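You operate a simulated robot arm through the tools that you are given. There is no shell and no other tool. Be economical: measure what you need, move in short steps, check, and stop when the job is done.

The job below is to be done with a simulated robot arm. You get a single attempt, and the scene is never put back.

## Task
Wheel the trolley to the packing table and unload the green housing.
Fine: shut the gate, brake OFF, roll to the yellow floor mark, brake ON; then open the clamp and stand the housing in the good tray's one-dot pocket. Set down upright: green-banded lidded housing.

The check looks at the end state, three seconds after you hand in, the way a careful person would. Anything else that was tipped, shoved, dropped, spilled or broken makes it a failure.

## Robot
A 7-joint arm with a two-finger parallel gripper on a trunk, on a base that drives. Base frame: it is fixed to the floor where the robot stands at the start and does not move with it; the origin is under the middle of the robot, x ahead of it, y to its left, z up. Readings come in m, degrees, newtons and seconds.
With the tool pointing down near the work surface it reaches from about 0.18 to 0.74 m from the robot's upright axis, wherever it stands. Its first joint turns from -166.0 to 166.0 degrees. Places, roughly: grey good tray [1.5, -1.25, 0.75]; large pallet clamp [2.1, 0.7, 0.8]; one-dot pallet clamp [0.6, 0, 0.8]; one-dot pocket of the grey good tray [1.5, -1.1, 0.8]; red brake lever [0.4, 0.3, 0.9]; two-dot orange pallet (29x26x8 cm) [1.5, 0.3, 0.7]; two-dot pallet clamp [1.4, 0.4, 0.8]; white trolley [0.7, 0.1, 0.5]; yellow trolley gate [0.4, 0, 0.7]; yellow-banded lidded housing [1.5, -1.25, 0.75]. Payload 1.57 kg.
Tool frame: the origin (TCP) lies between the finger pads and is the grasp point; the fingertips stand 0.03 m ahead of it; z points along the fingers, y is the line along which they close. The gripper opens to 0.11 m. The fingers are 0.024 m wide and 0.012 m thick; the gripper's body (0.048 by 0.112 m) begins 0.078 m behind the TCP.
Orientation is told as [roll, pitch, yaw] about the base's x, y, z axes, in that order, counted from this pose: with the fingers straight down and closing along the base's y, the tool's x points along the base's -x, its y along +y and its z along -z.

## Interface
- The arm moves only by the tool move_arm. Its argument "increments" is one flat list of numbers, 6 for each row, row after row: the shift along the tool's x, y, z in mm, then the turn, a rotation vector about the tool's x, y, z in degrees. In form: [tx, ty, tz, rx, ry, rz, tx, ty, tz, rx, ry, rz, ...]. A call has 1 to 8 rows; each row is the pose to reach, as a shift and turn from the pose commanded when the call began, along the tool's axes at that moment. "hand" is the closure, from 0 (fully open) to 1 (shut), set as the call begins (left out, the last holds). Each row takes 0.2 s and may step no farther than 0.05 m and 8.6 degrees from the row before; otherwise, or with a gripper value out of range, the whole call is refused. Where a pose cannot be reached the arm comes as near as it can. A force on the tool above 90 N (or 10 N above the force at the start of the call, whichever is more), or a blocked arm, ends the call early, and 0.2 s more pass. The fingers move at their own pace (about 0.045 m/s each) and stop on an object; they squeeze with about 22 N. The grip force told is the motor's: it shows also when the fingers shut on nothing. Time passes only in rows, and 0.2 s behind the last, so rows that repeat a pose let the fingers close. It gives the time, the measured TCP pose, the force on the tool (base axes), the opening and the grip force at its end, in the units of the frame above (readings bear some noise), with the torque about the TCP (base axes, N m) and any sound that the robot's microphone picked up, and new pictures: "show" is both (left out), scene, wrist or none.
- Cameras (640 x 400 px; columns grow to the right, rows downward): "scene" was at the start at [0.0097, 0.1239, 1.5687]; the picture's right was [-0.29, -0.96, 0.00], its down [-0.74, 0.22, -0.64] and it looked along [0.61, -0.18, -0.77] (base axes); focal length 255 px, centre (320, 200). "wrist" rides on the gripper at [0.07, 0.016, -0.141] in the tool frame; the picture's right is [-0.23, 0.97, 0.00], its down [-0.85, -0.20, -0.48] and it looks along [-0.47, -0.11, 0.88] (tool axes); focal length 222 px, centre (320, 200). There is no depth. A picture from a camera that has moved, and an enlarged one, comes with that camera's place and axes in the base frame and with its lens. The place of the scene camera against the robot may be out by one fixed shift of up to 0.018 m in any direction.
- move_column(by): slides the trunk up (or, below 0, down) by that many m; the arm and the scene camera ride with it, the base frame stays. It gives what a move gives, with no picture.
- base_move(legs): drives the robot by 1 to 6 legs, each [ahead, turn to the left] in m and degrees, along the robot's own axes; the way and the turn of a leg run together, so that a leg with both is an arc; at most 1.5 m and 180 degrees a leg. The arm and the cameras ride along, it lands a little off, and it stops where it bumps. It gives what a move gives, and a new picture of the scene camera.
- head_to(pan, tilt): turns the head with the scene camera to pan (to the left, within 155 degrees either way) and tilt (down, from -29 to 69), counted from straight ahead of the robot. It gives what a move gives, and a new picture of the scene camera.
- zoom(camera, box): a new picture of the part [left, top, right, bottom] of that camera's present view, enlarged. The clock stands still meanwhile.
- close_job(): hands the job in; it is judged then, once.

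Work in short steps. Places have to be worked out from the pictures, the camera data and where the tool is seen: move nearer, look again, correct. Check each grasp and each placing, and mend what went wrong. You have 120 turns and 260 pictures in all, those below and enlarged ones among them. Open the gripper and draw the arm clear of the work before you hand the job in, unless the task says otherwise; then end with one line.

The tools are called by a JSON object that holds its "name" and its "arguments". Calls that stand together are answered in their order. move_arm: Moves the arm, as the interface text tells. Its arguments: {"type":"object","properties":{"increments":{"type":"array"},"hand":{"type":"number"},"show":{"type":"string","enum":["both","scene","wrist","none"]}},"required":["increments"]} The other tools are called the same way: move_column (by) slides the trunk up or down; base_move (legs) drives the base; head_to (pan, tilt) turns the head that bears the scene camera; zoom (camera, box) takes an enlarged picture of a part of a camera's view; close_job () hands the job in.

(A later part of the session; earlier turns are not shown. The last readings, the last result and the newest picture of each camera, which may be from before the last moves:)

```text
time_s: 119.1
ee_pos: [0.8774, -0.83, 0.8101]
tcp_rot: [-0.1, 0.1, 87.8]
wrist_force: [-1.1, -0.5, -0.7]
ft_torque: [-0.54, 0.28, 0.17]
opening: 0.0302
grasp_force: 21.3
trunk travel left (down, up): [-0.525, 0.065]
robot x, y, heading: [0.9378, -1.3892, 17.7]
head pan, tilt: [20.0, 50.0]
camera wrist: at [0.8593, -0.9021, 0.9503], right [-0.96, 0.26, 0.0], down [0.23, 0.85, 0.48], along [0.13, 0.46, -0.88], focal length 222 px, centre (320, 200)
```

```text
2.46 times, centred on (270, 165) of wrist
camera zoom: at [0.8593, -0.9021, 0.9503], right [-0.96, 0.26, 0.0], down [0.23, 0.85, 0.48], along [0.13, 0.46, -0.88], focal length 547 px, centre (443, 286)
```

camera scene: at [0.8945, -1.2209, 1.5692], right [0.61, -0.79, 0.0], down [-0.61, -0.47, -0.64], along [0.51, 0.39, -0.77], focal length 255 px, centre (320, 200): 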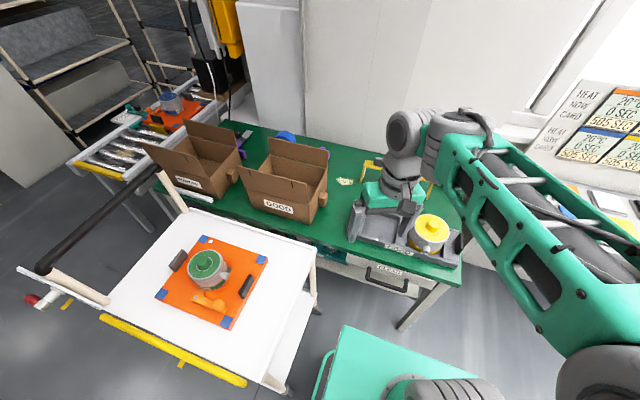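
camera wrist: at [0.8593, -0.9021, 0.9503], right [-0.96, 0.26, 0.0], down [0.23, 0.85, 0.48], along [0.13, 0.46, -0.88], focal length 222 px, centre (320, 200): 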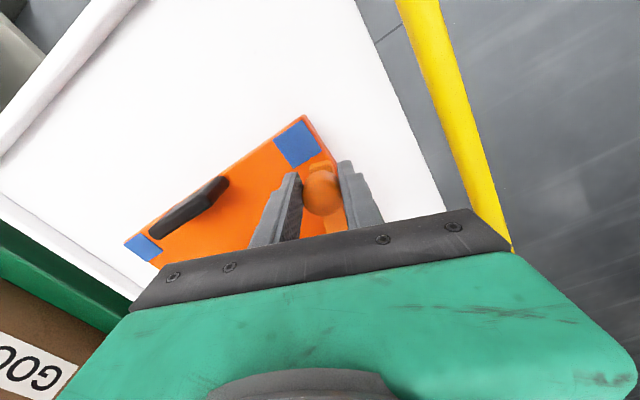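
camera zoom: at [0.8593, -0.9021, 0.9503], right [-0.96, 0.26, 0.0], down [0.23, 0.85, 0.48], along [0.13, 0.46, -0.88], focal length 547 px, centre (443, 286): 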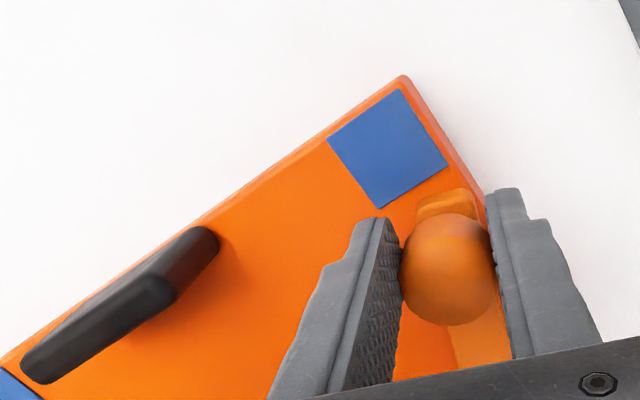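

The lever is now turning relative to the pallet. I continue another 35° the same way.

{"name": "move_arm", "arguments": {"increments": [-0.4, 8.2, 0, 0, 0, 5, -1.4, 16.3, 0, 0, 0, 10, -3.2, 24.3, 0, 0, 0, 15, -5.7, 32.1, 0, 0, 0, 20, -8.8, 39.7, 0, 0, 0, 25, -12.6, 47, 0, 0, 0, 30, -17, 53.9, 0, 0, 0, 35], "show": "wrist"}}

{"name": "zoom", "arguments": {"camera": "wrist", "box": [140, 90, 400, 240]}}

```text
time_s: 120.7
ee_pos: [0.8257, -0.8117, 0.8101]
tcp_rot: [0.0, 0.0, 52.7]
wrist_force: [-0.1, -0.4, 0.8]
ft_torque: [0.14, 0.17, 0.01]
opening: 0.03
grasp_force: 22.0
trunk travel left (down, up): [-0.525, 0.065]
robot x, y, heading: [0.9377, -1.3865, 17.5]
head pan, tilt: [20.0, 50.0]
camera wrist: at [0.7702, -0.8591, 0.9507], right [-0.64, 0.77, 0.0], down [0.68, 0.56, 0.48], along [0.37, 0.31, -0.88], focal length 222 px, centre (320, 200)
```

wrist: 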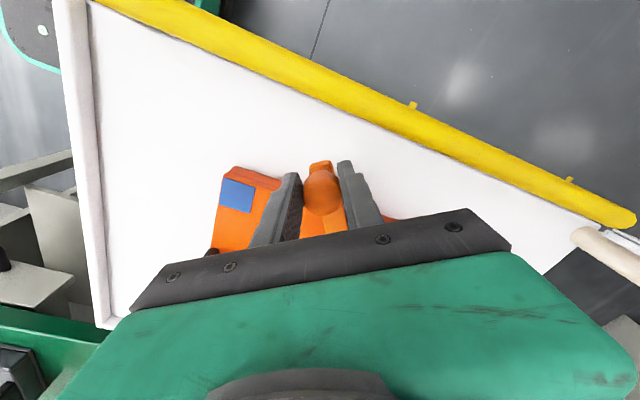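

```text
2.46 times, centred on (270, 165) of wrist
camera zoom: at [0.7702, -0.8591, 0.9507], right [-0.64, 0.77, 0.0], down [0.68, 0.56, 0.48], along [0.37, 0.31, -0.88], focal length 547 px, centre (443, 286)
```

zoom: 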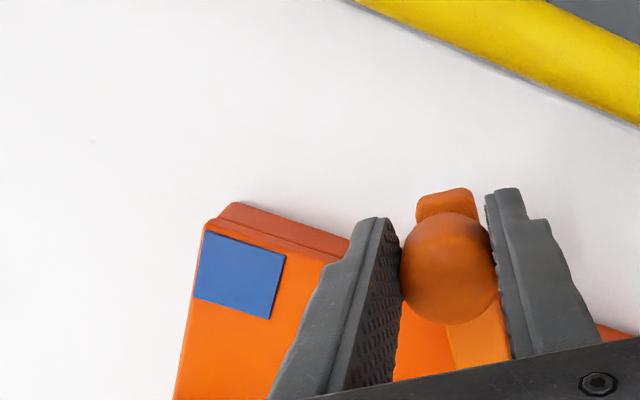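

The lever now sticks out past the pallet edge; pallet unmoved (its blue corner is still at (0.897, -0.857)). I open it 20° further.

{"name": "move_arm", "arguments": {"increments": [-0.4, 8.2, 0, 0, 0, 5, -1.4, 16.3, 0, 0, 0, 10, -3.2, 24.3, 0, 0, 0, 15, -5.7, 32.1, 0, 0, 0, 20], "show": "wrist"}}

```text
time_s: 121.7
ee_pos: [0.8028, -0.7879, 0.8093]
tcp_rot: [-0.1, -0.1, 32.7]
wrist_force: [-1.6, -0.3, 0.1]
ft_torque: [0.15, -0.13, 0.08]
opening: 0.0299
grasp_force: 22.2
trunk travel left (down, up): [-0.525, 0.065]
robot x, y, heading: [0.9418, -1.3855, 18.0]
head pan, tilt: [20.0, 50.0]
camera wrist: at [0.7356, -0.8142, 0.9505], right [-0.34, 0.94, 0.0], down [0.83, 0.3, 0.48], along [0.45, 0.16, -0.88], focal length 222 px, centre (320, 200)
```

wrist: 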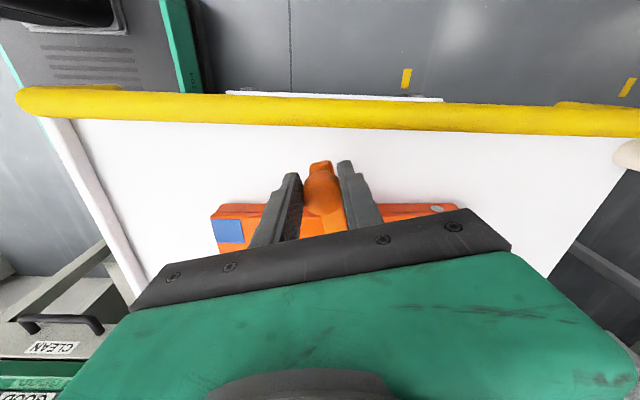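

Lever is at ~75° open, pallet still in place. I release it and rise.

{"name": "move_arm", "arguments": {"increments": [0, 0, 0, 0, 0, 0, 0, 0, 0, 0, 0, 0], "hand": 0.5, "show": "none"}}

{"name": "move_arm", "arguments": {"increments": [0, 0, -45, 0, 0, 0, 0, 0, -90, 0, 0, 0, 0, 0, -138, 0, 0, 0, 0, 0, -186, 0, 0, 0, 0, 0, -234, 0, 0, 0, 0, 0, -280, 0, 0, 0], "show": "both"}}

{"name": "zoom", "arguments": {"camera": "wrist", "box": [200, 100, 440, 250]}}

```text
time_s: 122.3
ee_pos: [0.8039, -0.7885, 0.8112]
tcp_rot: [0.0, -0.1, 32.8]
wrist_force: [-0.4, 0.3, -0.8]
ft_torque: [0.0, 0.0, -0.02]
opening: 0.0549
grasp_force: 0.1
trunk travel left (down, up): [-0.525, 0.065]
robot x, y, heading: [0.942, -1.3887, 18.0]
head pan, tilt: [20.0, 50.0]
```

```text
time_s: 123.7
ee_pos: [0.8041, -0.789, 1.0917]
tcp_rot: [-0.2, -0.1, 33.0]
wrist_force: [-0.6, -0.2, 0.3]
ft_torque: [-0.02, -0.02, -0.02]
opening: 0.0551
grasp_force: 0.1
trunk travel left (down, up): [-0.525, 0.065]
robot x, y, heading: [0.9404, -1.39, 17.8]
head pan, tilt: [20.0, 50.0]
camera scene: at [0.8942, -1.2214, 1.5692], right [0.61, -0.79, 0.0], down [-0.61, -0.47, -0.64], along [0.51, 0.39, -0.77], focal length 255 px, centre (320, 200)
camera wrist: at [0.7359, -0.8145, 1.2313], right [-0.34, 0.94, 0.0], down [0.83, 0.3, 0.48], along [0.45, 0.16, -0.88], focal length 222 px, centre (320, 200)
```

scene: 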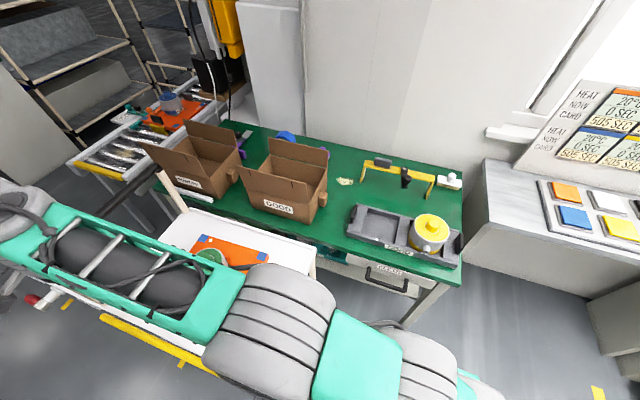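
wrist: 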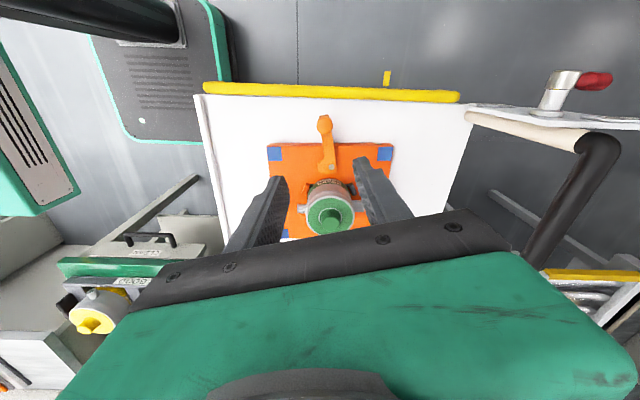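

```text
2.67 times, centred on (320, 175) of wrist
camera zoom: at [0.7359, -0.8145, 1.2313], right [-0.34, 0.94, 0.0], down [0.83, 0.3, 0.48], along [0.45, 0.16, -0.88], focal length 592 px, centre (320, 267)
```

zoom: 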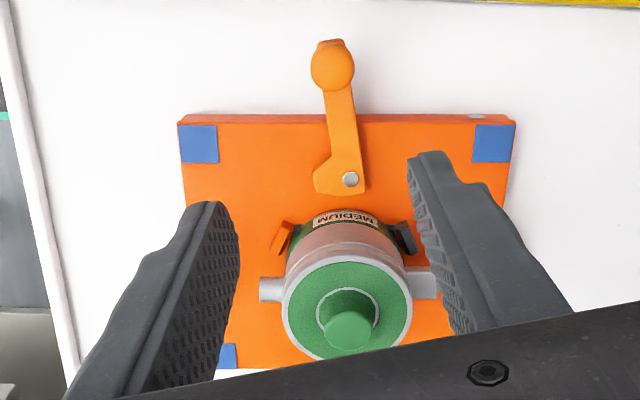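

The clamp is open, the nose is clear of the housing; its spigots lie along ±t, so I will grip across u. I move over the housing with the fingers turned that way and fully open.

{"name": "move_arm", "arguments": {"increments": [-20, -3, 0, 0, 0, -8.4, -41, -6, 0, 0, 0, -16.8, -62, -9, 0, 0, 0, -25.2, -82, -12, 0, 0, 0, -103, 0, 0, 0, 0, 0, 0, 0, 0, 0, 0, 0, 0], "hand": 0, "show": "none"}}

```text
refused: row 4 steps farther than a row can; nothing moved
```

I mistyped the rows; here is the corrected list.

{"name": "move_arm", "arguments": {"increments": [-20, -3, 0, 0, 0, -8.4, -41, -6, 0, 0, 0, -16.8, -62, -9, 0, 0, 0, -25.2, -82, -12, 0, 0, 0, -33.6, -103, -15, 0, 0, 0, -42, -124, -18, 0, 0, 0, -50.4, -145, -21, 0, 0, 0, -58.8, -164, -24, 0, 0, 0, -67.2], "hand": 0, "show": "none"}}

{"name": "move_arm", "arguments": {"increments": [0, 0, 30, 0, 0, -4, 0, 0, 60, 0, 0, -7.8], "show": "wrist"}}

{"name": "zoom", "arguments": {"camera": "wrist", "box": [200, 80, 440, 240]}}

```text
time_s: 125.5
ee_pos: [0.9537, -0.7202, 1.0891]
tcp_rot: [0.0, -0.1, 100.3]
wrist_force: [-0.5, 0.1, 0.2]
ft_torque: [0.01, 0.01, -0.04]
opening: 0.1101
grasp_force: 0.1
trunk travel left (down, up): [-0.525, 0.065]
robot x, y, heading: [0.9379, -1.3859, 17.6]
head pan, tilt: [20.0, 50.0]
```

```text
time_s: 126.1
ee_pos: [0.9538, -0.7199, 1.0305]
tcp_rot: [-0.1, -0.2, 107.8]
wrist_force: [-1.0, 0.4, -0.5]
ft_torque: [-0.01, -0.01, 0.01]
opening: 0.11
grasp_force: 0.0
trunk travel left (down, up): [-0.525, 0.065]
robot x, y, heading: [0.9451, -1.392, 17.6]
head pan, tilt: [20.0, 50.0]
camera wrist: at [0.9597, -0.7935, 1.1712], right [-1.0, -0.08, 0.0], down [-0.07, 0.87, 0.48], along [-0.04, 0.48, -0.88], focal length 222 px, centre (320, 200)
```

wrist: 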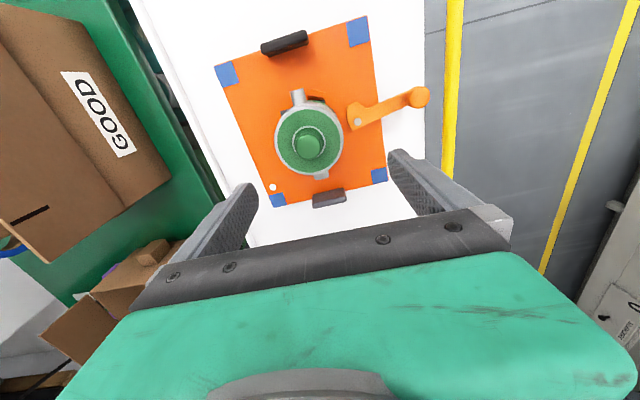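

```text
2.50 times, centred on (320, 160) of wrist
camera zoom: at [0.9597, -0.7935, 1.1712], right [-1.0, -0.08, 0.0], down [-0.07, 0.87, 0.48], along [-0.04, 0.48, -0.88], focal length 555 px, centre (320, 300)
```

zoom: 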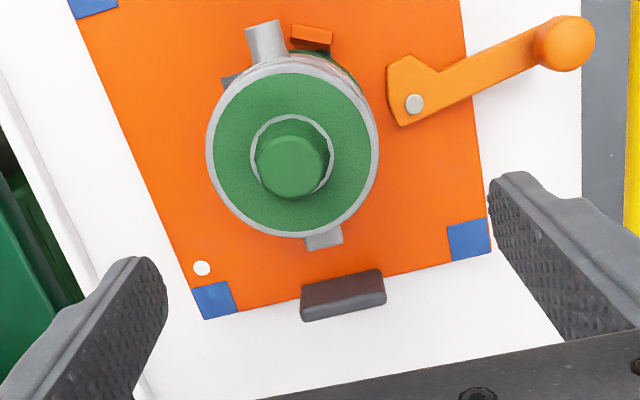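

Housing centre measured at ≈(0.969, -0.712), lid rim ≈100 mm wide at z≈0.84, boss top ≈0.86. To keep the near finger off the clamp's nose I turn the grip 20° and centre over it, tips staying above the lid.

{"name": "move_arm", "arguments": {"increments": [-1, -6, 30, 0, 0, 7, -2, -12, 60, 0, 0, 14, -3, -17, 90, 0, 0, 20, -3, -17, 115, 0, 0, 20], "hand": 0, "show": "wrist"}}

{"name": "zoom", "arguments": {"camera": "wrist", "box": [180, 80, 480, 250]}}

```text
time_s: 127.1
ee_pos: [0.9693, -0.7122, 0.9161]
tcp_rot: [-0.1, -0.1, 87.8]
wrist_force: [0.0, 0.5, 0.0]
ft_torque: [0.02, 0.0, 0.0]
opening: 0.11
grasp_force: 0.1
trunk travel left (down, up): [-0.525, 0.065]
robot x, y, heading: [0.9405, -1.3894, 17.8]
head pan, tilt: [20.0, 50.0]
camera wrist: at [0.9501, -0.7828, 1.0565], right [-0.96, 0.26, 0.0], down [0.23, 0.85, 0.48], along [0.13, 0.46, -0.88], focal length 222 px, centre (320, 200)
```

wrist: 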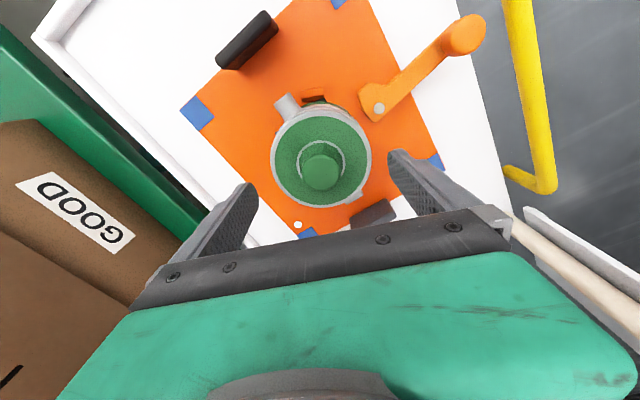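

```text
2.13 times, centred on (330, 165) of wrist
camera zoom: at [0.9501, -0.7828, 1.0565], right [-0.96, 0.26, 0.0], down [0.23, 0.85, 0.48], along [0.13, 0.46, -0.88], focal length 474 px, centre (299, 275)
```

zoom: 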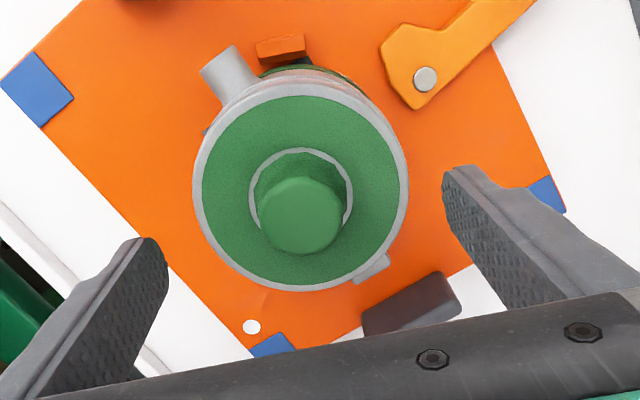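

The lid centre projects exactly on the tool axis (within a mm). I descend so the tips pass the rim, watching force.

{"name": "move_arm", "arguments": {"increments": [0, 0, 25, 0, 0, 0, 0, 0, 45, 0, 0, 0, 0, 0, 58, 0, 0, 0, 0, 0, 66, 0, 0, 0], "show": "wrist"}}

{"name": "zoom", "arguments": {"camera": "wrist", "box": [180, 80, 480, 250]}}

```text
time_s: 128.1
ee_pos: [0.9694, -0.7109, 0.8512]
tcp_rot: [-0.1, -0.1, 87.7]
wrist_force: [-0.2, 0.1, 0.1]
ft_torque: [-0.03, -0.02, 0.01]
opening: 0.1101
grasp_force: 0.1
trunk travel left (down, up): [-0.525, 0.065]
robot x, y, heading: [0.9404, -1.3872, 17.8]
head pan, tilt: [20.0, 50.0]
camera wrist: at [0.9503, -0.7823, 0.9908], right [-0.96, 0.26, 0.0], down [0.23, 0.85, 0.48], along [0.13, 0.46, -0.88], focal length 222 px, centre (320, 200)
```

wrist: 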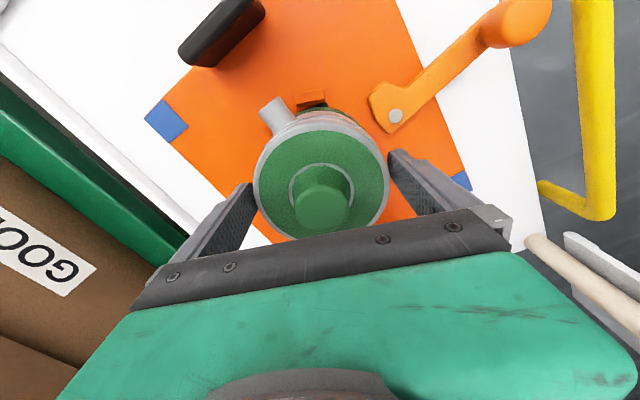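

```text
2.13 times, centred on (330, 165) of wrist
camera zoom: at [0.9503, -0.7823, 0.9908], right [-0.96, 0.26, 0.0], down [0.23, 0.85, 0.48], along [0.13, 0.46, -0.88], focal length 474 px, centre (299, 275)
```

zoom: 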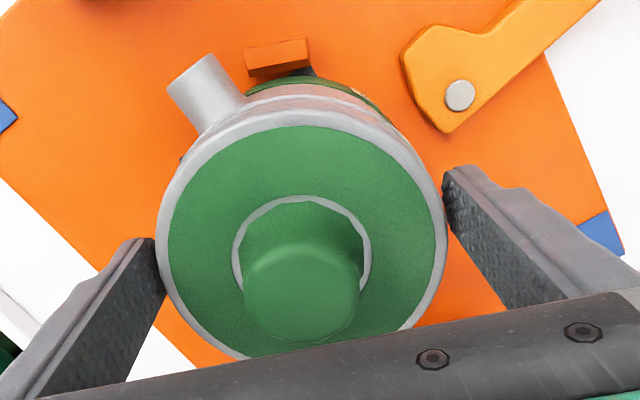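

Tips are passing the rim without contact. I go down 28 mm more and close.

{"name": "move_arm", "arguments": {"increments": [0, 0, 10, 0, 0, 0, 0, 0, 20, 0, 0, 0, 0, 0, 28, 0, 0, 0], "show": "none"}}

{"name": "move_arm", "arguments": {"increments": [0, 0, 0, 0, 0, 0, 0, 0, 0, 0, 0, 0, 0, 0, 0, 0, 0, 0], "hand": 1, "show": "wrist"}}

```text
time_s: 128.9
ee_pos: [0.9689, -0.7125, 0.822]
tcp_rot: [-0.1, 0.1, 88.0]
wrist_force: [0.4, -0.2, 0.3]
ft_torque: [-0.03, 0.06, 0.01]
opening: 0.1101
grasp_force: 0.1
trunk travel left (down, up): [-0.525, 0.065]
robot x, y, heading: [0.9409, -1.3896, 17.8]
head pan, tilt: [20.0, 50.0]
```

```text
time_s: 129.7
ee_pos: [0.9696, -0.7115, 0.8216]
tcp_rot: [-0.1, -0.1, 87.9]
wrist_force: [-0.7, 0.0, -0.3]
ft_torque: [0.17, 0.17, 0.04]
opening: 0.1037
grasp_force: 21.8
trunk travel left (down, up): [-0.525, 0.065]
robot x, y, heading: [0.9376, -1.3865, 17.3]
head pan, tilt: [20.0, 50.0]
camera wrist: at [0.9506, -0.7827, 0.9624], right [-0.96, 0.26, 0.0], down [0.23, 0.85, 0.48], along [0.13, 0.46, -0.88], focal length 222 px, centre (320, 200)
```

wrist: 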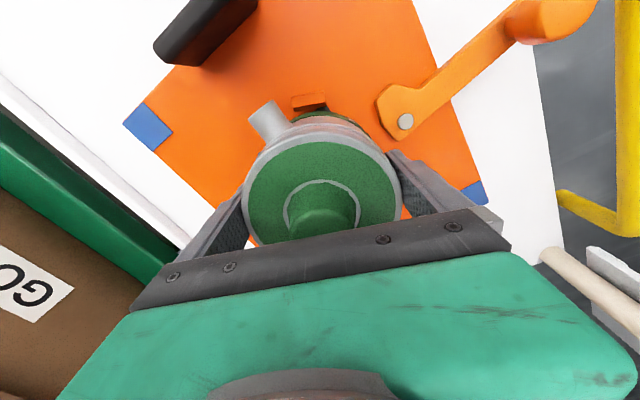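

Gripped on 104 mm. I lift 15 mm gently and check that only the housing rises.

{"name": "move_arm", "arguments": {"increments": [0, 0, -5, 0, 0, 0, 0, 0, -10, 0, 0, 0, 0, 0, -16, 0, 0, 0, 0, 0, -16, 0, 0, 0], "show": "wrist"}}

```text
time_s: 130.7
ee_pos: [0.9691, -0.7114, 0.8368]
tcp_rot: [-0.2, 0.0, 87.9]
wrist_force: [-0.8, -0.9, -6.3]
ft_torque: [-0.04, 0.01, -0.03]
opening: 0.1038
grasp_force: 21.8
trunk travel left (down, up): [-0.525, 0.065]
robot x, y, heading: [0.9401, -1.3895, 17.7]
head pan, tilt: [20.0, 50.0]
camera wrist: at [0.951, -0.7825, 0.9777], right [-0.96, 0.26, 0.0], down [0.23, 0.85, 0.48], along [0.13, 0.46, -0.88], focal length 222 px, centre (320, 200)
```

wrist: 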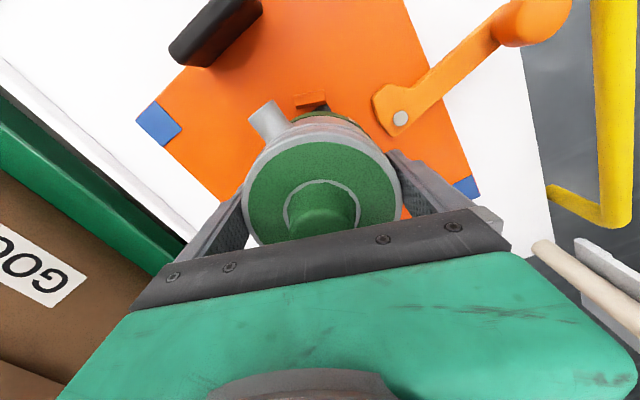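

6.3 N carried, pallet stays. I lift higher and check underneath.

{"name": "move_arm", "arguments": {"increments": [0, 0, -25, 0, 0, 0, 0, 0, -55, 0, 0, 0, 0, 0, -90, 0, 0, 0, 0, 0, -125, 0, 0, 0, 0, 0, -160, 0, 0, 0, 0, 0, -195, 0, 0, 0, 0, 0, -230, 0, 0, 0], "show": "both"}}

{"name": "zoom", "arguments": {"camera": "scene", "box": [60, 120, 340, 320]}}

```text
time_s: 132.3
ee_pos: [0.9697, -0.7109, 1.0662]
tcp_rot: [-0.1, 0.2, 88.0]
wrist_force: [1.0, 0.7, -6.3]
ft_torque: [-0.08, 0.03, -0.01]
opening: 0.1037
grasp_force: 21.9
trunk travel left (down, up): [-0.525, 0.065]
robot x, y, heading: [0.942, -1.3892, 18.0]
head pan, tilt: [20.0, 50.0]
camera scene: at [0.8948, -1.22, 1.569], right [0.61, -0.79, 0.0], down [-0.61, -0.47, -0.64], along [0.51, 0.39, -0.77], focal length 255 px, centre (320, 200)
camera wrist: at [0.9508, -0.7819, 1.2062], right [-0.96, 0.26, 0.0], down [0.23, 0.85, 0.48], along [0.13, 0.46, -0.88], focal length 222 px, centre (320, 200)
```

scene: 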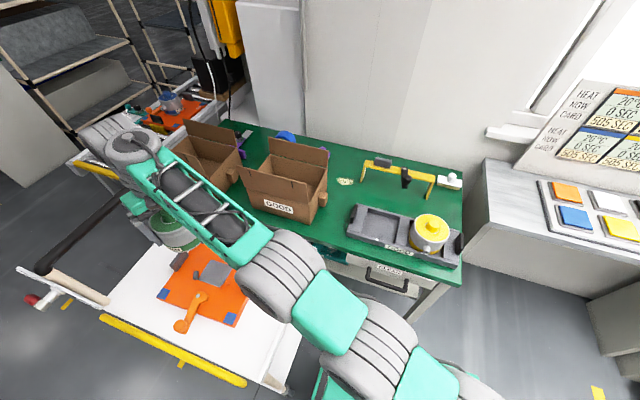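
wrist: 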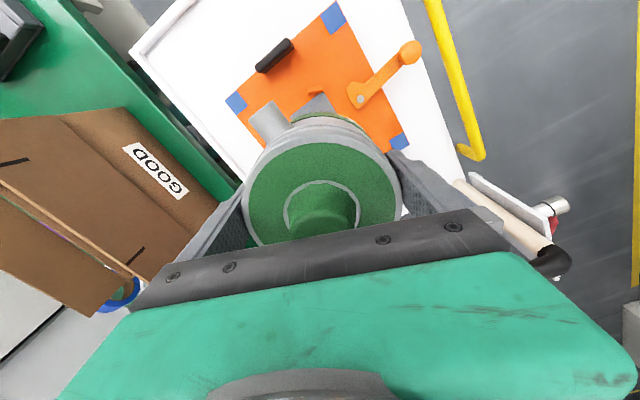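

```text
2.00 times, centred on (200, 220) of scene
camera zoom: at [0.8948, -1.22, 1.569], right [0.61, -0.79, 0.0], down [-0.61, -0.47, -0.64], along [0.51, 0.39, -0.77], focal length 511 px, centre (560, 160)
```

zoom: 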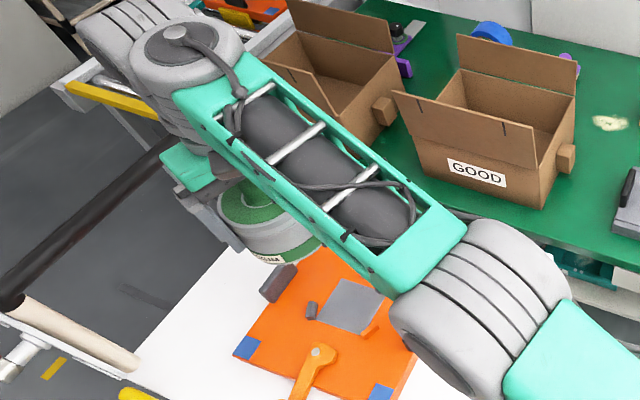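

The complete housing is up. Now I study the tray's pocket.

{"name": "zoom", "arguments": {"camera": "scene", "box": [320, 160, 480, 280]}}

{"name": "head_to", "arguments": {"pan": 10, "tilt": 55}}

{"name": "zoom", "arguments": {"camera": "scene", "box": [240, 80, 480, 240]}}

```text
3.33 times, centred on (400, 220) of scene
camera zoom: at [0.8948, -1.22, 1.569], right [0.61, -0.79, 0.0], down [-0.61, -0.47, -0.64], along [0.51, 0.39, -0.77], focal length 851 px, centre (53, 133)
```

zoom: 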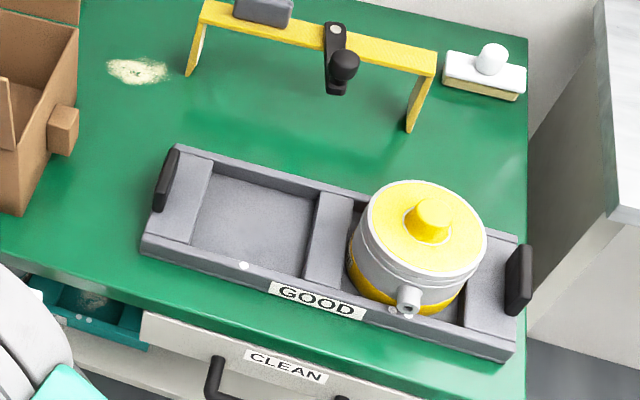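

```text
time_s: 133.0
ee_pos: [0.9695, -0.7105, 1.066]
tcp_rot: [-0.1, 0.1, 88.0]
wrist_force: [0.5, 0.1, -7.1]
ft_torque: [0.01, -0.04, 0.0]
opening: 0.1038
grasp_force: 21.8
trunk travel left (down, up): [-0.525, 0.065]
robot x, y, heading: [0.9444, -1.3893, 17.6]
head pan, tilt: [10.0, 55.0]
camera scene: at [0.8972, -1.2341, 1.5627], right [0.46, -0.89, 0.0], down [-0.73, -0.38, -0.57], along [0.51, 0.27, -0.82], focal length 255 px, centre (320, 200)
```

scene: 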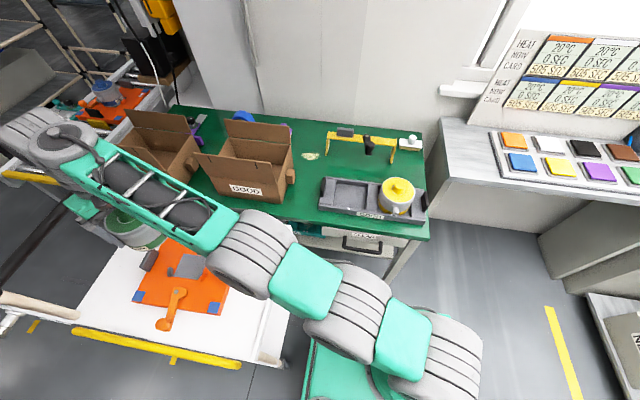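

```text
2.50 times, centred on (360, 160) of scene
camera zoom: at [0.8972, -1.2341, 1.5627], right [0.46, -0.89, 0.0], down [-0.73, -0.38, -0.57], along [0.51, 0.27, -0.82], focal length 638 px, centre (220, 300)
```

zoom: 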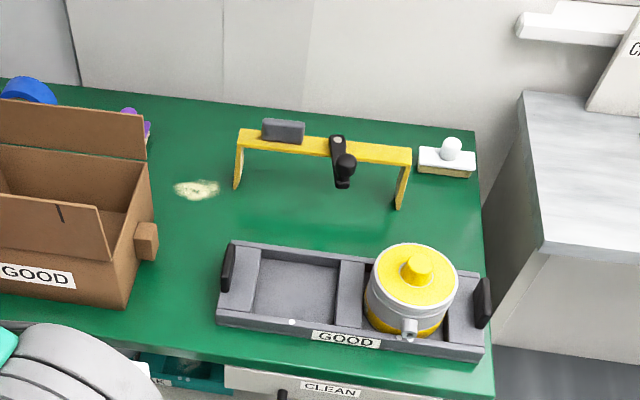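

The left pocket carries one dot, is about 12 cm wide and centred near (1.486, -1.055). I carry the housing toward me first, then around the boxes toward the tray.

{"name": "move_arm", "arguments": {"increments": [40, -1, -7, 0, 0, 0, 80, -3, -14, 0, 0, 0, 120, -4, -21, 0, 0, 0, 160, -5, -28, 0, 0, 0, 200, -7, -35, 0, 0, 0, 240, -8, -40, 0, 0, 0], "show": "none"}}

{"name": "move_arm", "arguments": {"increments": [17.5, -35.6, 0, 0, 0, -2.5, 35, -71, 0, 0, 0, -5, 52.5, -107, 0, 0, 0, -7.5, 70, -142.5, 0, 0, 0, -10, 87.5, -178, 0, 0, 0, -12.5, 105, -214, 0, 0, 0, -15, 122.5, -249, 0, 0, 0, -17.5, 140, -285, 0, 0, 0, -20], "show": "both"}}

```text
time_s: 134.4
ee_pos: [0.9673, -0.9523, 1.1063]
tcp_rot: [-0.1, -0.1, 88.0]
wrist_force: [0.0, -0.2, -6.4]
ft_torque: [-0.04, 0.07, 0.0]
opening: 0.1036
grasp_force: 22.1
trunk travel left (down, up): [-0.525, 0.065]
robot x, y, heading: [0.9408, -1.3894, 17.8]
head pan, tilt: [10.0, 55.0]
```

```text
time_s: 136.2
ee_pos: [1.2485, -1.1023, 1.1081]
tcp_rot: [0.0, 0.0, 107.9]
wrist_force: [0.6, 0.1, -6.9]
ft_torque: [-0.01, -0.02, -0.01]
opening: 0.104
grasp_force: 22.3
trunk travel left (down, up): [-0.525, 0.065]
robot x, y, heading: [0.9408, -1.3934, 17.7]
head pan, tilt: [10.0, 55.0]
camera scene: at [0.8979, -1.2348, 1.5627], right [0.46, -0.89, 0.0], down [-0.73, -0.38, -0.57], along [0.51, 0.27, -0.82], focal length 255 px, centre (320, 200)
camera wrist: at [1.2544, -1.1754, 1.2482], right [-1.0, -0.08, 0.0], down [-0.07, 0.88, 0.48], along [-0.04, 0.48, -0.88], focal length 222 px, centre (320, 200)
```

scene: 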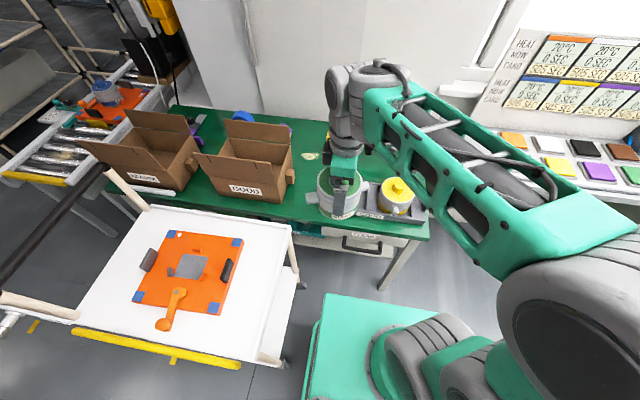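
wrist: 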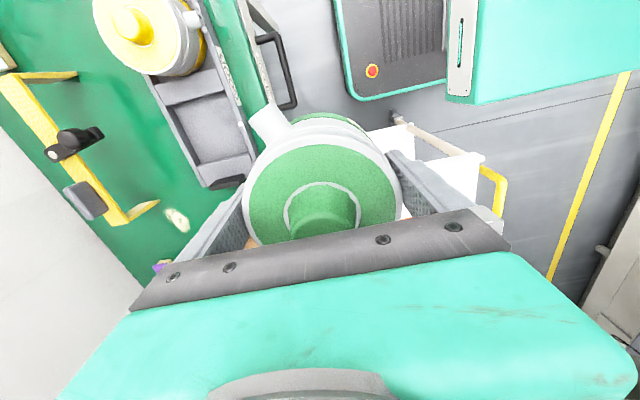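

The wrist camera now sees the tray and pocket from above. I enlarge it to measure.

{"name": "zoom", "arguments": {"camera": "wrist", "box": [80, 0, 304, 200]}}

```text
2.00 times, centred on (192, 100) of wrist
camera zoom: at [1.2544, -1.1754, 1.2482], right [-1.0, -0.08, 0.0], down [-0.07, 0.88, 0.48], along [-0.04, 0.48, -0.88], focal length 444 px, centre (576, 400)
```

zoom: 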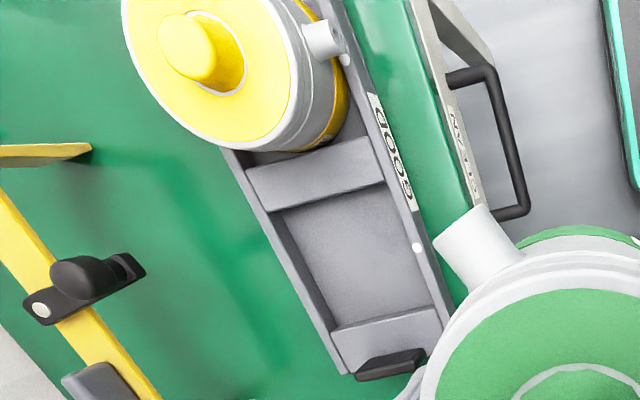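

Pocket floor centre ≈(1.482, -1.056), about 118×124 mm. I carry the housing above it and lower partway.

{"name": "move_arm", "arguments": {"increments": [5, -40, 0, 0, 0, 0, 9, -80, 0, 0, 0, 0, 14, -119, 0, 0, 0, 0, 19, -158, 0, 0, 0, 0, 24, -198, 0, 0, 0, 0, 28, -236.5, 0, 0, 0, 0, 28, -236.5, 40, 0, 0, 0, 28, -236.5, 85, 0, 0, 0], "show": "both"}}

{"name": "zoom", "arguments": {"camera": "wrist", "box": [180, 40, 460, 240]}}

{"name": "zoom", "arguments": {"camera": "scene", "box": [280, 100, 460, 250]}}

```text
time_s: 138.0
ee_pos: [1.4817, -1.0554, 1.022]
tcp_rot: [-0.1, 0.0, 107.8]
wrist_force: [0.7, 0.4, -5.4]
ft_torque: [-0.06, -0.03, 0.0]
opening: 0.1041
grasp_force: 22.2
trunk travel left (down, up): [-0.525, 0.065]
robot x, y, heading: [0.9405, -1.3882, 17.8]
head pan, tilt: [10.0, 55.0]
camera scene: at [0.898, -1.2344, 1.5627], right [0.46, -0.89, 0.0], down [-0.73, -0.38, -0.57], along [0.51, 0.27, -0.82], focal length 255 px, centre (320, 200)
camera wrist: at [1.4881, -1.129, 1.1628], right [-1.0, -0.08, 0.0], down [-0.07, 0.87, 0.48], along [-0.04, 0.48, -0.88], focal length 222 px, centre (320, 200)
```

scene: 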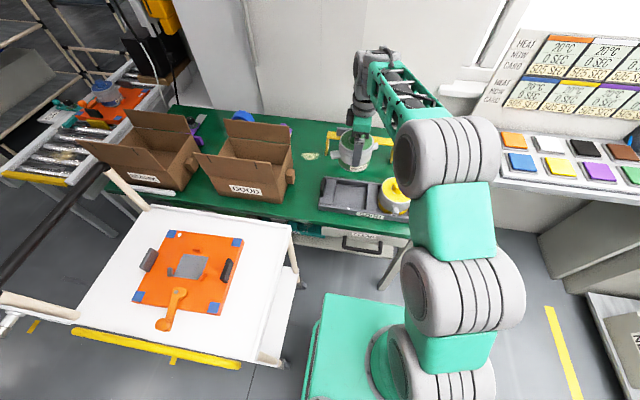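
wrist: 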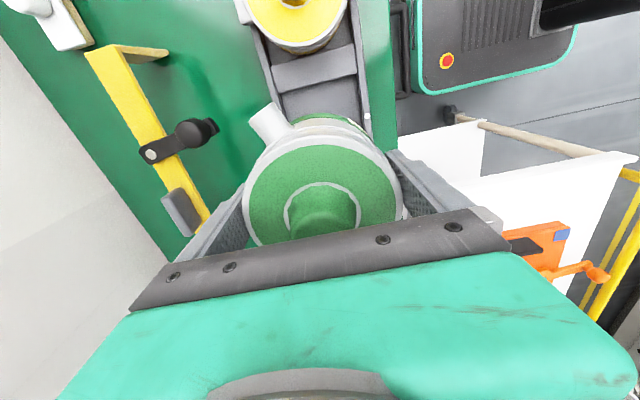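

```text
2.00 times, centred on (320, 140) of wrist
camera zoom: at [1.4881, -1.129, 1.1628], right [-1.0, -0.08, 0.0], down [-0.07, 0.87, 0.48], along [-0.04, 0.48, -0.88], focal length 444 px, centre (320, 320)
```

zoom: 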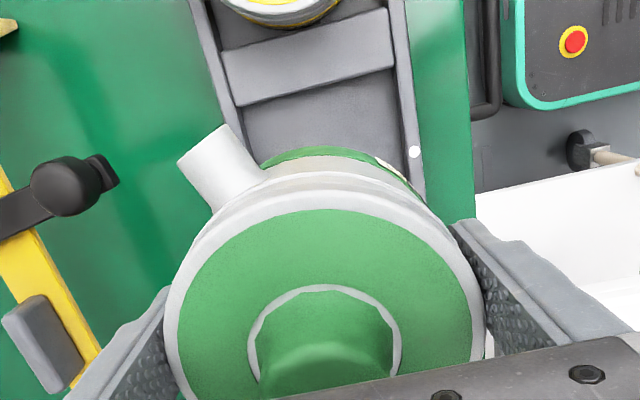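

```text
2.67 times, centred on (370, 175) of scene
camera zoom: at [0.898, -1.2344, 1.5627], right [0.46, -0.89, 0.0], down [-0.73, -0.38, -0.57], along [0.51, 0.27, -0.82], focal length 681 px, centre (187, 267)
```

zoom: 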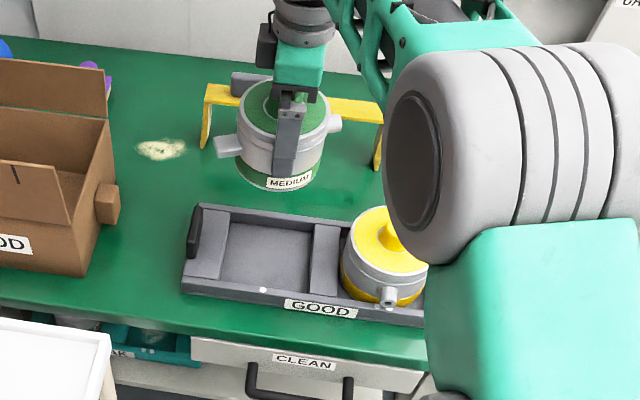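

The housing hangs over the pocket. I enlarge the visible part of the pocket to fine-tune its centre.

{"name": "zoom", "arguments": {"camera": "wrist", "box": [250, 30, 400, 130]}}

```text
4.00 times, centred on (325, 80) of wrist
camera zoom: at [1.4881, -1.129, 1.1628], right [-1.0, -0.08, 0.0], down [-0.07, 0.87, 0.48], along [-0.04, 0.48, -0.88], focal length 888 px, centre (300, 680)
```

zoom: 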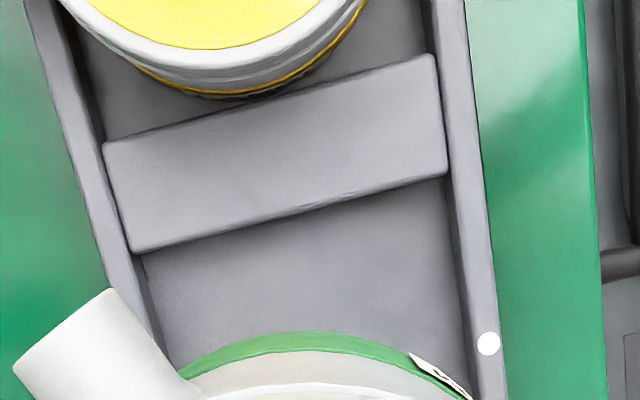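

The pocket centre is 10 mm nearer to the table front than my housing. I correct by 10 mm and lower to just above the floor.

{"name": "move_arm", "arguments": {"increments": [0, 10, 20, 0, 0, 0, 0, 10, 60, 0, 0, 0, 0, 10, 100, 0, 0, 0, 0, 10, 140, 0, 0, 0, 0, 10, 170, 0, 0, 0, 0, 10, 190, 0, 0, 0], "show": "both"}}

{"name": "zoom", "arguments": {"camera": "scene", "box": [300, 130, 440, 240]}}

{"name": "zoom", "arguments": {"camera": "wrist", "box": [200, 20, 440, 180]}}

```text
time_s: 139.4
ee_pos: [1.4734, -1.0593, 0.8327]
tcp_rot: [0.0, 0.1, 107.9]
wrist_force: [0.8, -0.6, -6.1]
ft_torque: [-0.01, -0.02, 0.01]
opening: 0.1037
grasp_force: 22.0
trunk travel left (down, up): [-0.525, 0.065]
robot x, y, heading: [0.9385, -1.3881, 18.0]
head pan, tilt: [10.0, 55.0]
camera scene: at [0.8979, -1.2346, 1.5627], right [0.46, -0.89, 0.0], down [-0.73, -0.38, -0.57], along [0.51, 0.27, -0.82], focal length 255 px, centre (320, 200)
camera wrist: at [1.4791, -1.132, 0.9733], right [-1.0, -0.08, 0.0], down [-0.07, 0.87, 0.48], along [-0.04, 0.48, -0.88], focal length 222 px, centre (320, 200)
```

scene: 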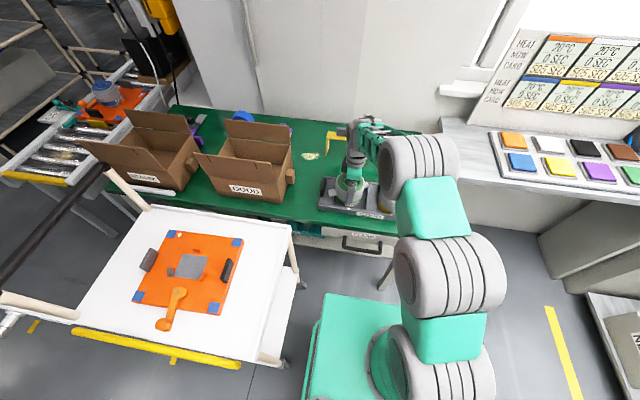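
wrist: 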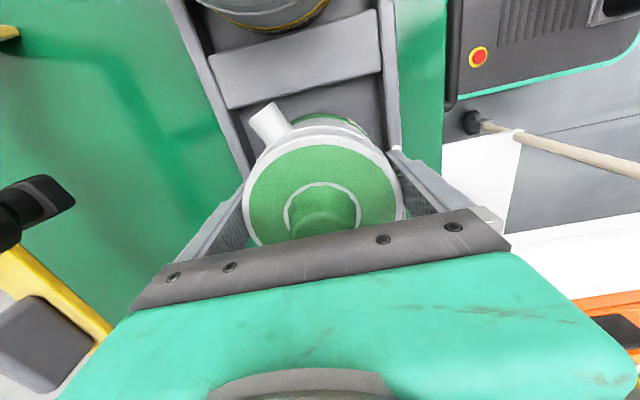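

```text
3.64 times, centred on (370, 185) of scene
camera zoom: at [0.8979, -1.2346, 1.5627], right [0.46, -0.89, 0.0], down [-0.73, -0.38, -0.57], along [0.51, 0.27, -0.82], focal length 929 px, centre (138, 254)
```

zoom: 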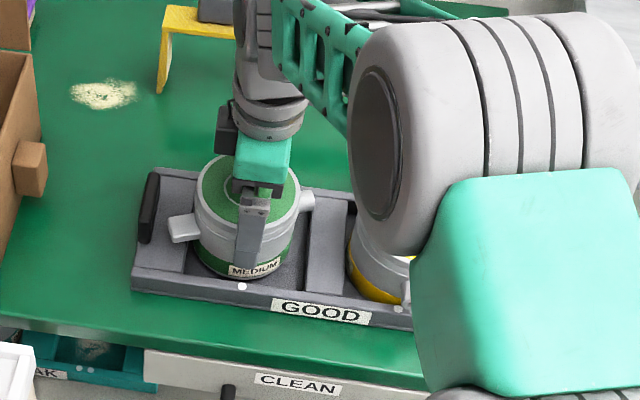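

```text
2.50 times, centred on (320, 100) of wrist
camera zoom: at [1.4791, -1.132, 0.9733], right [-1.0, -0.08, 0.0], down [-0.07, 0.87, 0.48], along [-0.04, 0.48, -0.88], focal length 555 px, centre (320, 450)
```

zoom: 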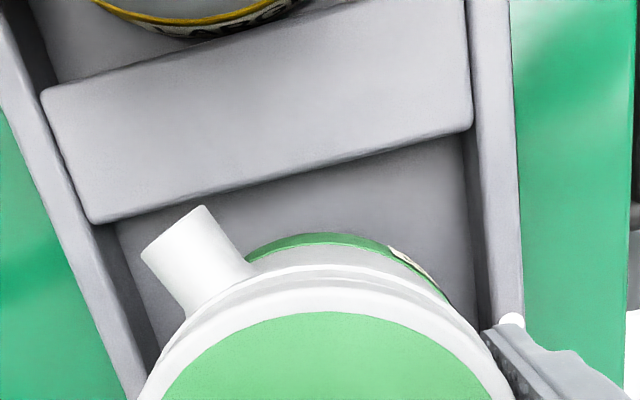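

The housing is centred between the pocket walls. I creep down until contact.

{"name": "move_arm", "arguments": {"increments": [0, 0, 6, 0, 0, 0, 0, 0, 12, 0, 0, 0, 0, 0, 17, 0, 0, 0, 0, 0, 20, 0, 0, 0], "show": "none"}}

{"name": "move_arm", "arguments": {"increments": [0, 0, 2, 0, 0, 0, 0, 0, 4, 0, 0, 0, 0, 0, 6, 0, 0, 0], "show": "none"}}

```text
time_s: 140.4
ee_pos: [1.4738, -1.0593, 0.8148]
tcp_rot: [-0.4, -0.2, 107.9]
wrist_force: [0.3, 1.1, 14.9]
ft_torque: [-0.21, 0.92, 0.0]
opening: 0.1038
grasp_force: 21.9
trunk travel left (down, up): [-0.525, 0.065]
robot x, y, heading: [0.9388, -1.3888, 17.7]
head pan, tilt: [10.0, 55.0]
```

```text
time_s: 141.2
ee_pos: [1.4734, -1.0593, 0.8116]
tcp_rot: [-0.4, -0.1, 107.9]
wrist_force: [1.5, 0.5, 33.8]
ft_torque: [-0.86, 2.13, -0.05]
opening: 0.1037
grasp_force: 21.9
trunk travel left (down, up): [-0.525, 0.065]
robot x, y, heading: [0.9439, -1.3869, 17.7]
head pan, tilt: [10.0, 55.0]
```

Contact, but the torque says it bears at the front side only — perhaps the front finger on the tray's front wall. I raise a few mm to unload and look.

{"name": "move_arm", "arguments": {"increments": [0, 0, -6, 0, 0, 0, 0, 0, -10, 0, 0, 0], "show": "wrist"}}

{"name": "zoom", "arguments": {"camera": "wrist", "box": [330, 60, 450, 240]}}

{"name": "zoom", "arguments": {"camera": "scene", "box": [315, 150, 415, 225]}}

```text
time_s: 141.8
ee_pos: [1.4704, -1.0602, 0.8131]
tcp_rot: [0.3, 0.2, 107.9]
wrist_force: [0.7, 0.3, -6.0]
ft_torque: [-0.09, 0.0, 0.01]
opening: 0.1039
grasp_force: 22.2
trunk travel left (down, up): [-0.525, 0.065]
robot x, y, heading: [0.9401, -1.3878, 17.6]
head pan, tilt: [10.0, 55.0]
camera wrist: at [1.4768, -1.1334, 0.9541], right [-1.0, -0.08, 0.01], down [-0.07, 0.88, 0.48], along [-0.04, 0.47, -0.88], focal length 222 px, centre (320, 200)
```

wrist: 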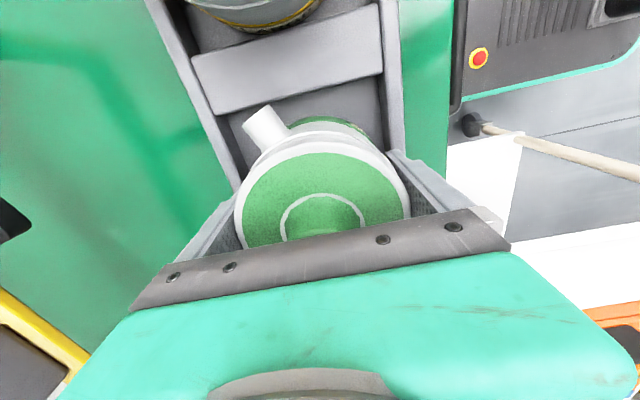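

```text
2.22 times, centred on (390, 150) of wrist
camera zoom: at [1.4768, -1.1334, 0.9541], right [-1.0, -0.08, 0.01], down [-0.07, 0.88, 0.48], along [-0.04, 0.47, -0.88], focal length 494 px, centre (164, 311)
```

zoom: 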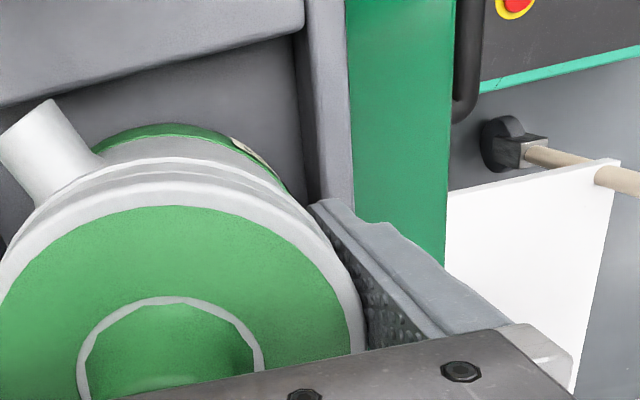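

```text
5.33 times, centred on (365, 188) of scene
camera zoom: at [0.898, -1.2345, 1.5622], right [0.46, -0.89, 0.0], down [-0.73, -0.38, -0.57], along [0.51, 0.27, -0.82], focal length 1362 px, centre (80, 267)
```

zoom: 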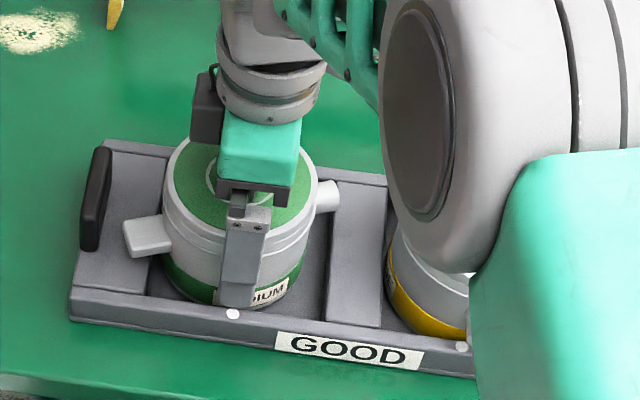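

The housing slid up ~17 mm in the grip, so it had already reached the pocket floor and then the front finger met the wall top. I let things settle and read again.

{"name": "move_arm", "arguments": {"increments": [0, 0, 0, 0, 0, 0, 0, 0, 0, 0, 0, 0], "show": "none"}}

{"name": "zoom", "arguments": {"camera": "wrist", "box": [200, 60, 440, 240]}}

```text
time_s: 142.4
ee_pos: [1.4719, -1.0586, 0.8166]
tcp_rot: [0.0, 0.1, 107.9]
wrist_force: [-0.2, 0.0, -6.9]
ft_torque: [-0.06, -0.02, -0.01]
opening: 0.1038
grasp_force: 21.9
trunk travel left (down, up): [-0.525, 0.065]
robot x, y, heading: [0.9435, -1.3891, 18.0]
head pan, tilt: [10.0, 55.0]
```

```text
2.22 times, centred on (320, 150) of wrist
camera zoom: at [1.4781, -1.1326, 0.9573], right [-1.0, -0.08, 0.0], down [-0.07, 0.88, 0.48], along [-0.04, 0.48, -0.88], focal length 494 px, centre (320, 311)
```

zoom: 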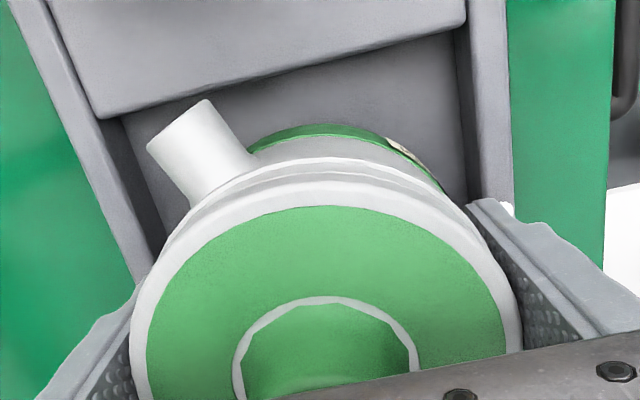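

The housing hangs a few mm above the floor. I lower 4 mm gently to touch and check.

{"name": "move_arm", "arguments": {"increments": [0, 0, 1.5, 0, 0, 0, 0, 0, 3, 0, 0, 0, 0, 0, 4, 0, 0, 0, 0, 0, 4, 0, 0, 0], "show": "none"}}

```text
time_s: 143.4
ee_pos: [1.472, -1.0598, 0.8128]
tcp_rot: [-0.1, 0.0, 107.9]
wrist_force: [-0.4, -0.3, -6.2]
ft_torque: [-0.06, 0.0, 0.03]
opening: 0.1039
grasp_force: 22.0
trunk travel left (down, up): [-0.525, 0.065]
robot x, y, heading: [0.9416, -1.3879, 17.7]
head pan, tilt: [10.0, 55.0]
```

Still hanging; 2 mm more.

{"name": "move_arm", "arguments": {"increments": [0, 0, 1, 0, 0, 0, 0, 0, 2, 0, 0, 0, 0, 0, 2, 0, 0, 0], "show": "none"}}

```text
time_s: 144.2
ee_pos: [1.472, -1.0593, 0.8113]
tcp_rot: [-0.1, -0.1, 107.9]
wrist_force: [-0.6, -0.5, -3.7]
ft_torque: [-0.09, 0.17, 0.01]
opening: 0.1036
grasp_force: 22.3
trunk travel left (down, up): [-0.525, 0.065]
robot x, y, heading: [0.9383, -1.3884, 17.7]
head pan, tilt: [10.0, 55.0]
```

Contact has begun and the estimates agree the base is on the pocket floor. I open the gripper and look before withdrawing.

{"name": "move_arm", "arguments": {"increments": [0, 0, 0, 0, 0, 0, 0, 0, 0, 0, 0, 0], "hand": 0, "show": "wrist"}}

{"name": "zoom", "arguments": {"camera": "wrist", "box": [200, 60, 440, 240]}}

{"name": "zoom", "arguments": {"camera": "scene", "box": [315, 150, 415, 225]}}

```text
time_s: 144.8
ee_pos: [1.4726, -1.0596, 0.8107]
tcp_rot: [0.0, 0.0, 107.9]
wrist_force: [-0.2, 0.0, 0.9]
ft_torque: [-0.01, 0.03, -0.02]
opening: 0.1101
grasp_force: 0.1
trunk travel left (down, up): [-0.525, 0.065]
robot x, y, heading: [0.9418, -1.3907, 17.7]
head pan, tilt: [10.0, 55.0]
camera wrist: at [1.4783, -1.1327, 0.9518], right [-1.0, -0.08, 0.0], down [-0.07, 0.87, 0.48], along [-0.04, 0.48, -0.88], focal length 222 px, centre (320, 200)
```

wrist: 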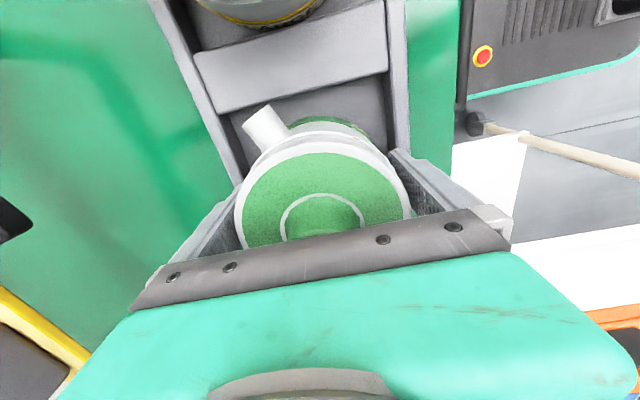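

```text
2.22 times, centred on (320, 150) of wrist
camera zoom: at [1.4783, -1.1327, 0.9518], right [-1.0, -0.08, 0.0], down [-0.07, 0.87, 0.48], along [-0.04, 0.48, -0.88], focal length 494 px, centre (320, 311)
```

zoom: 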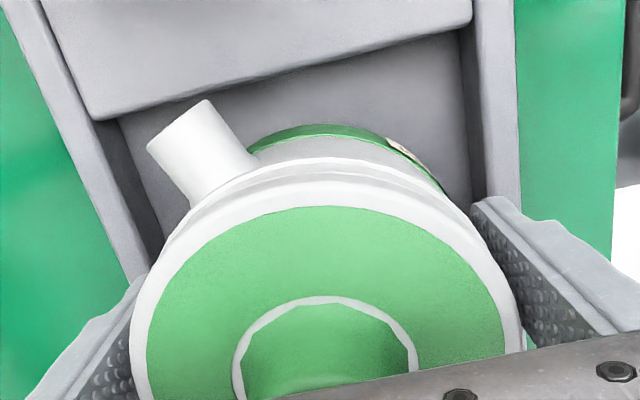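

```text
5.33 times, centred on (365, 188) of scene
camera zoom: at [0.8973, -1.235, 1.5628], right [0.46, -0.89, 0.0], down [-0.73, -0.38, -0.57], along [0.51, 0.27, -0.82], focal length 1362 px, centre (80, 267)
```

zoom: 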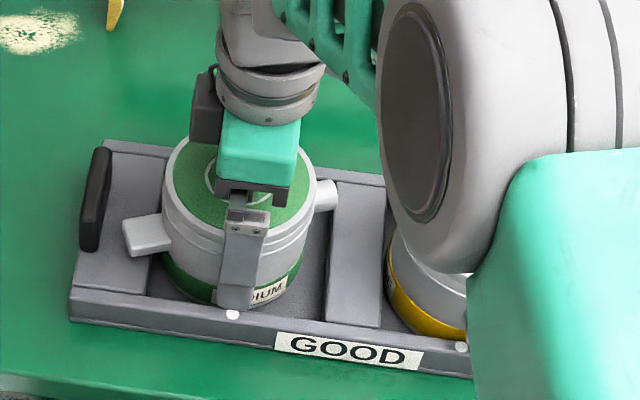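

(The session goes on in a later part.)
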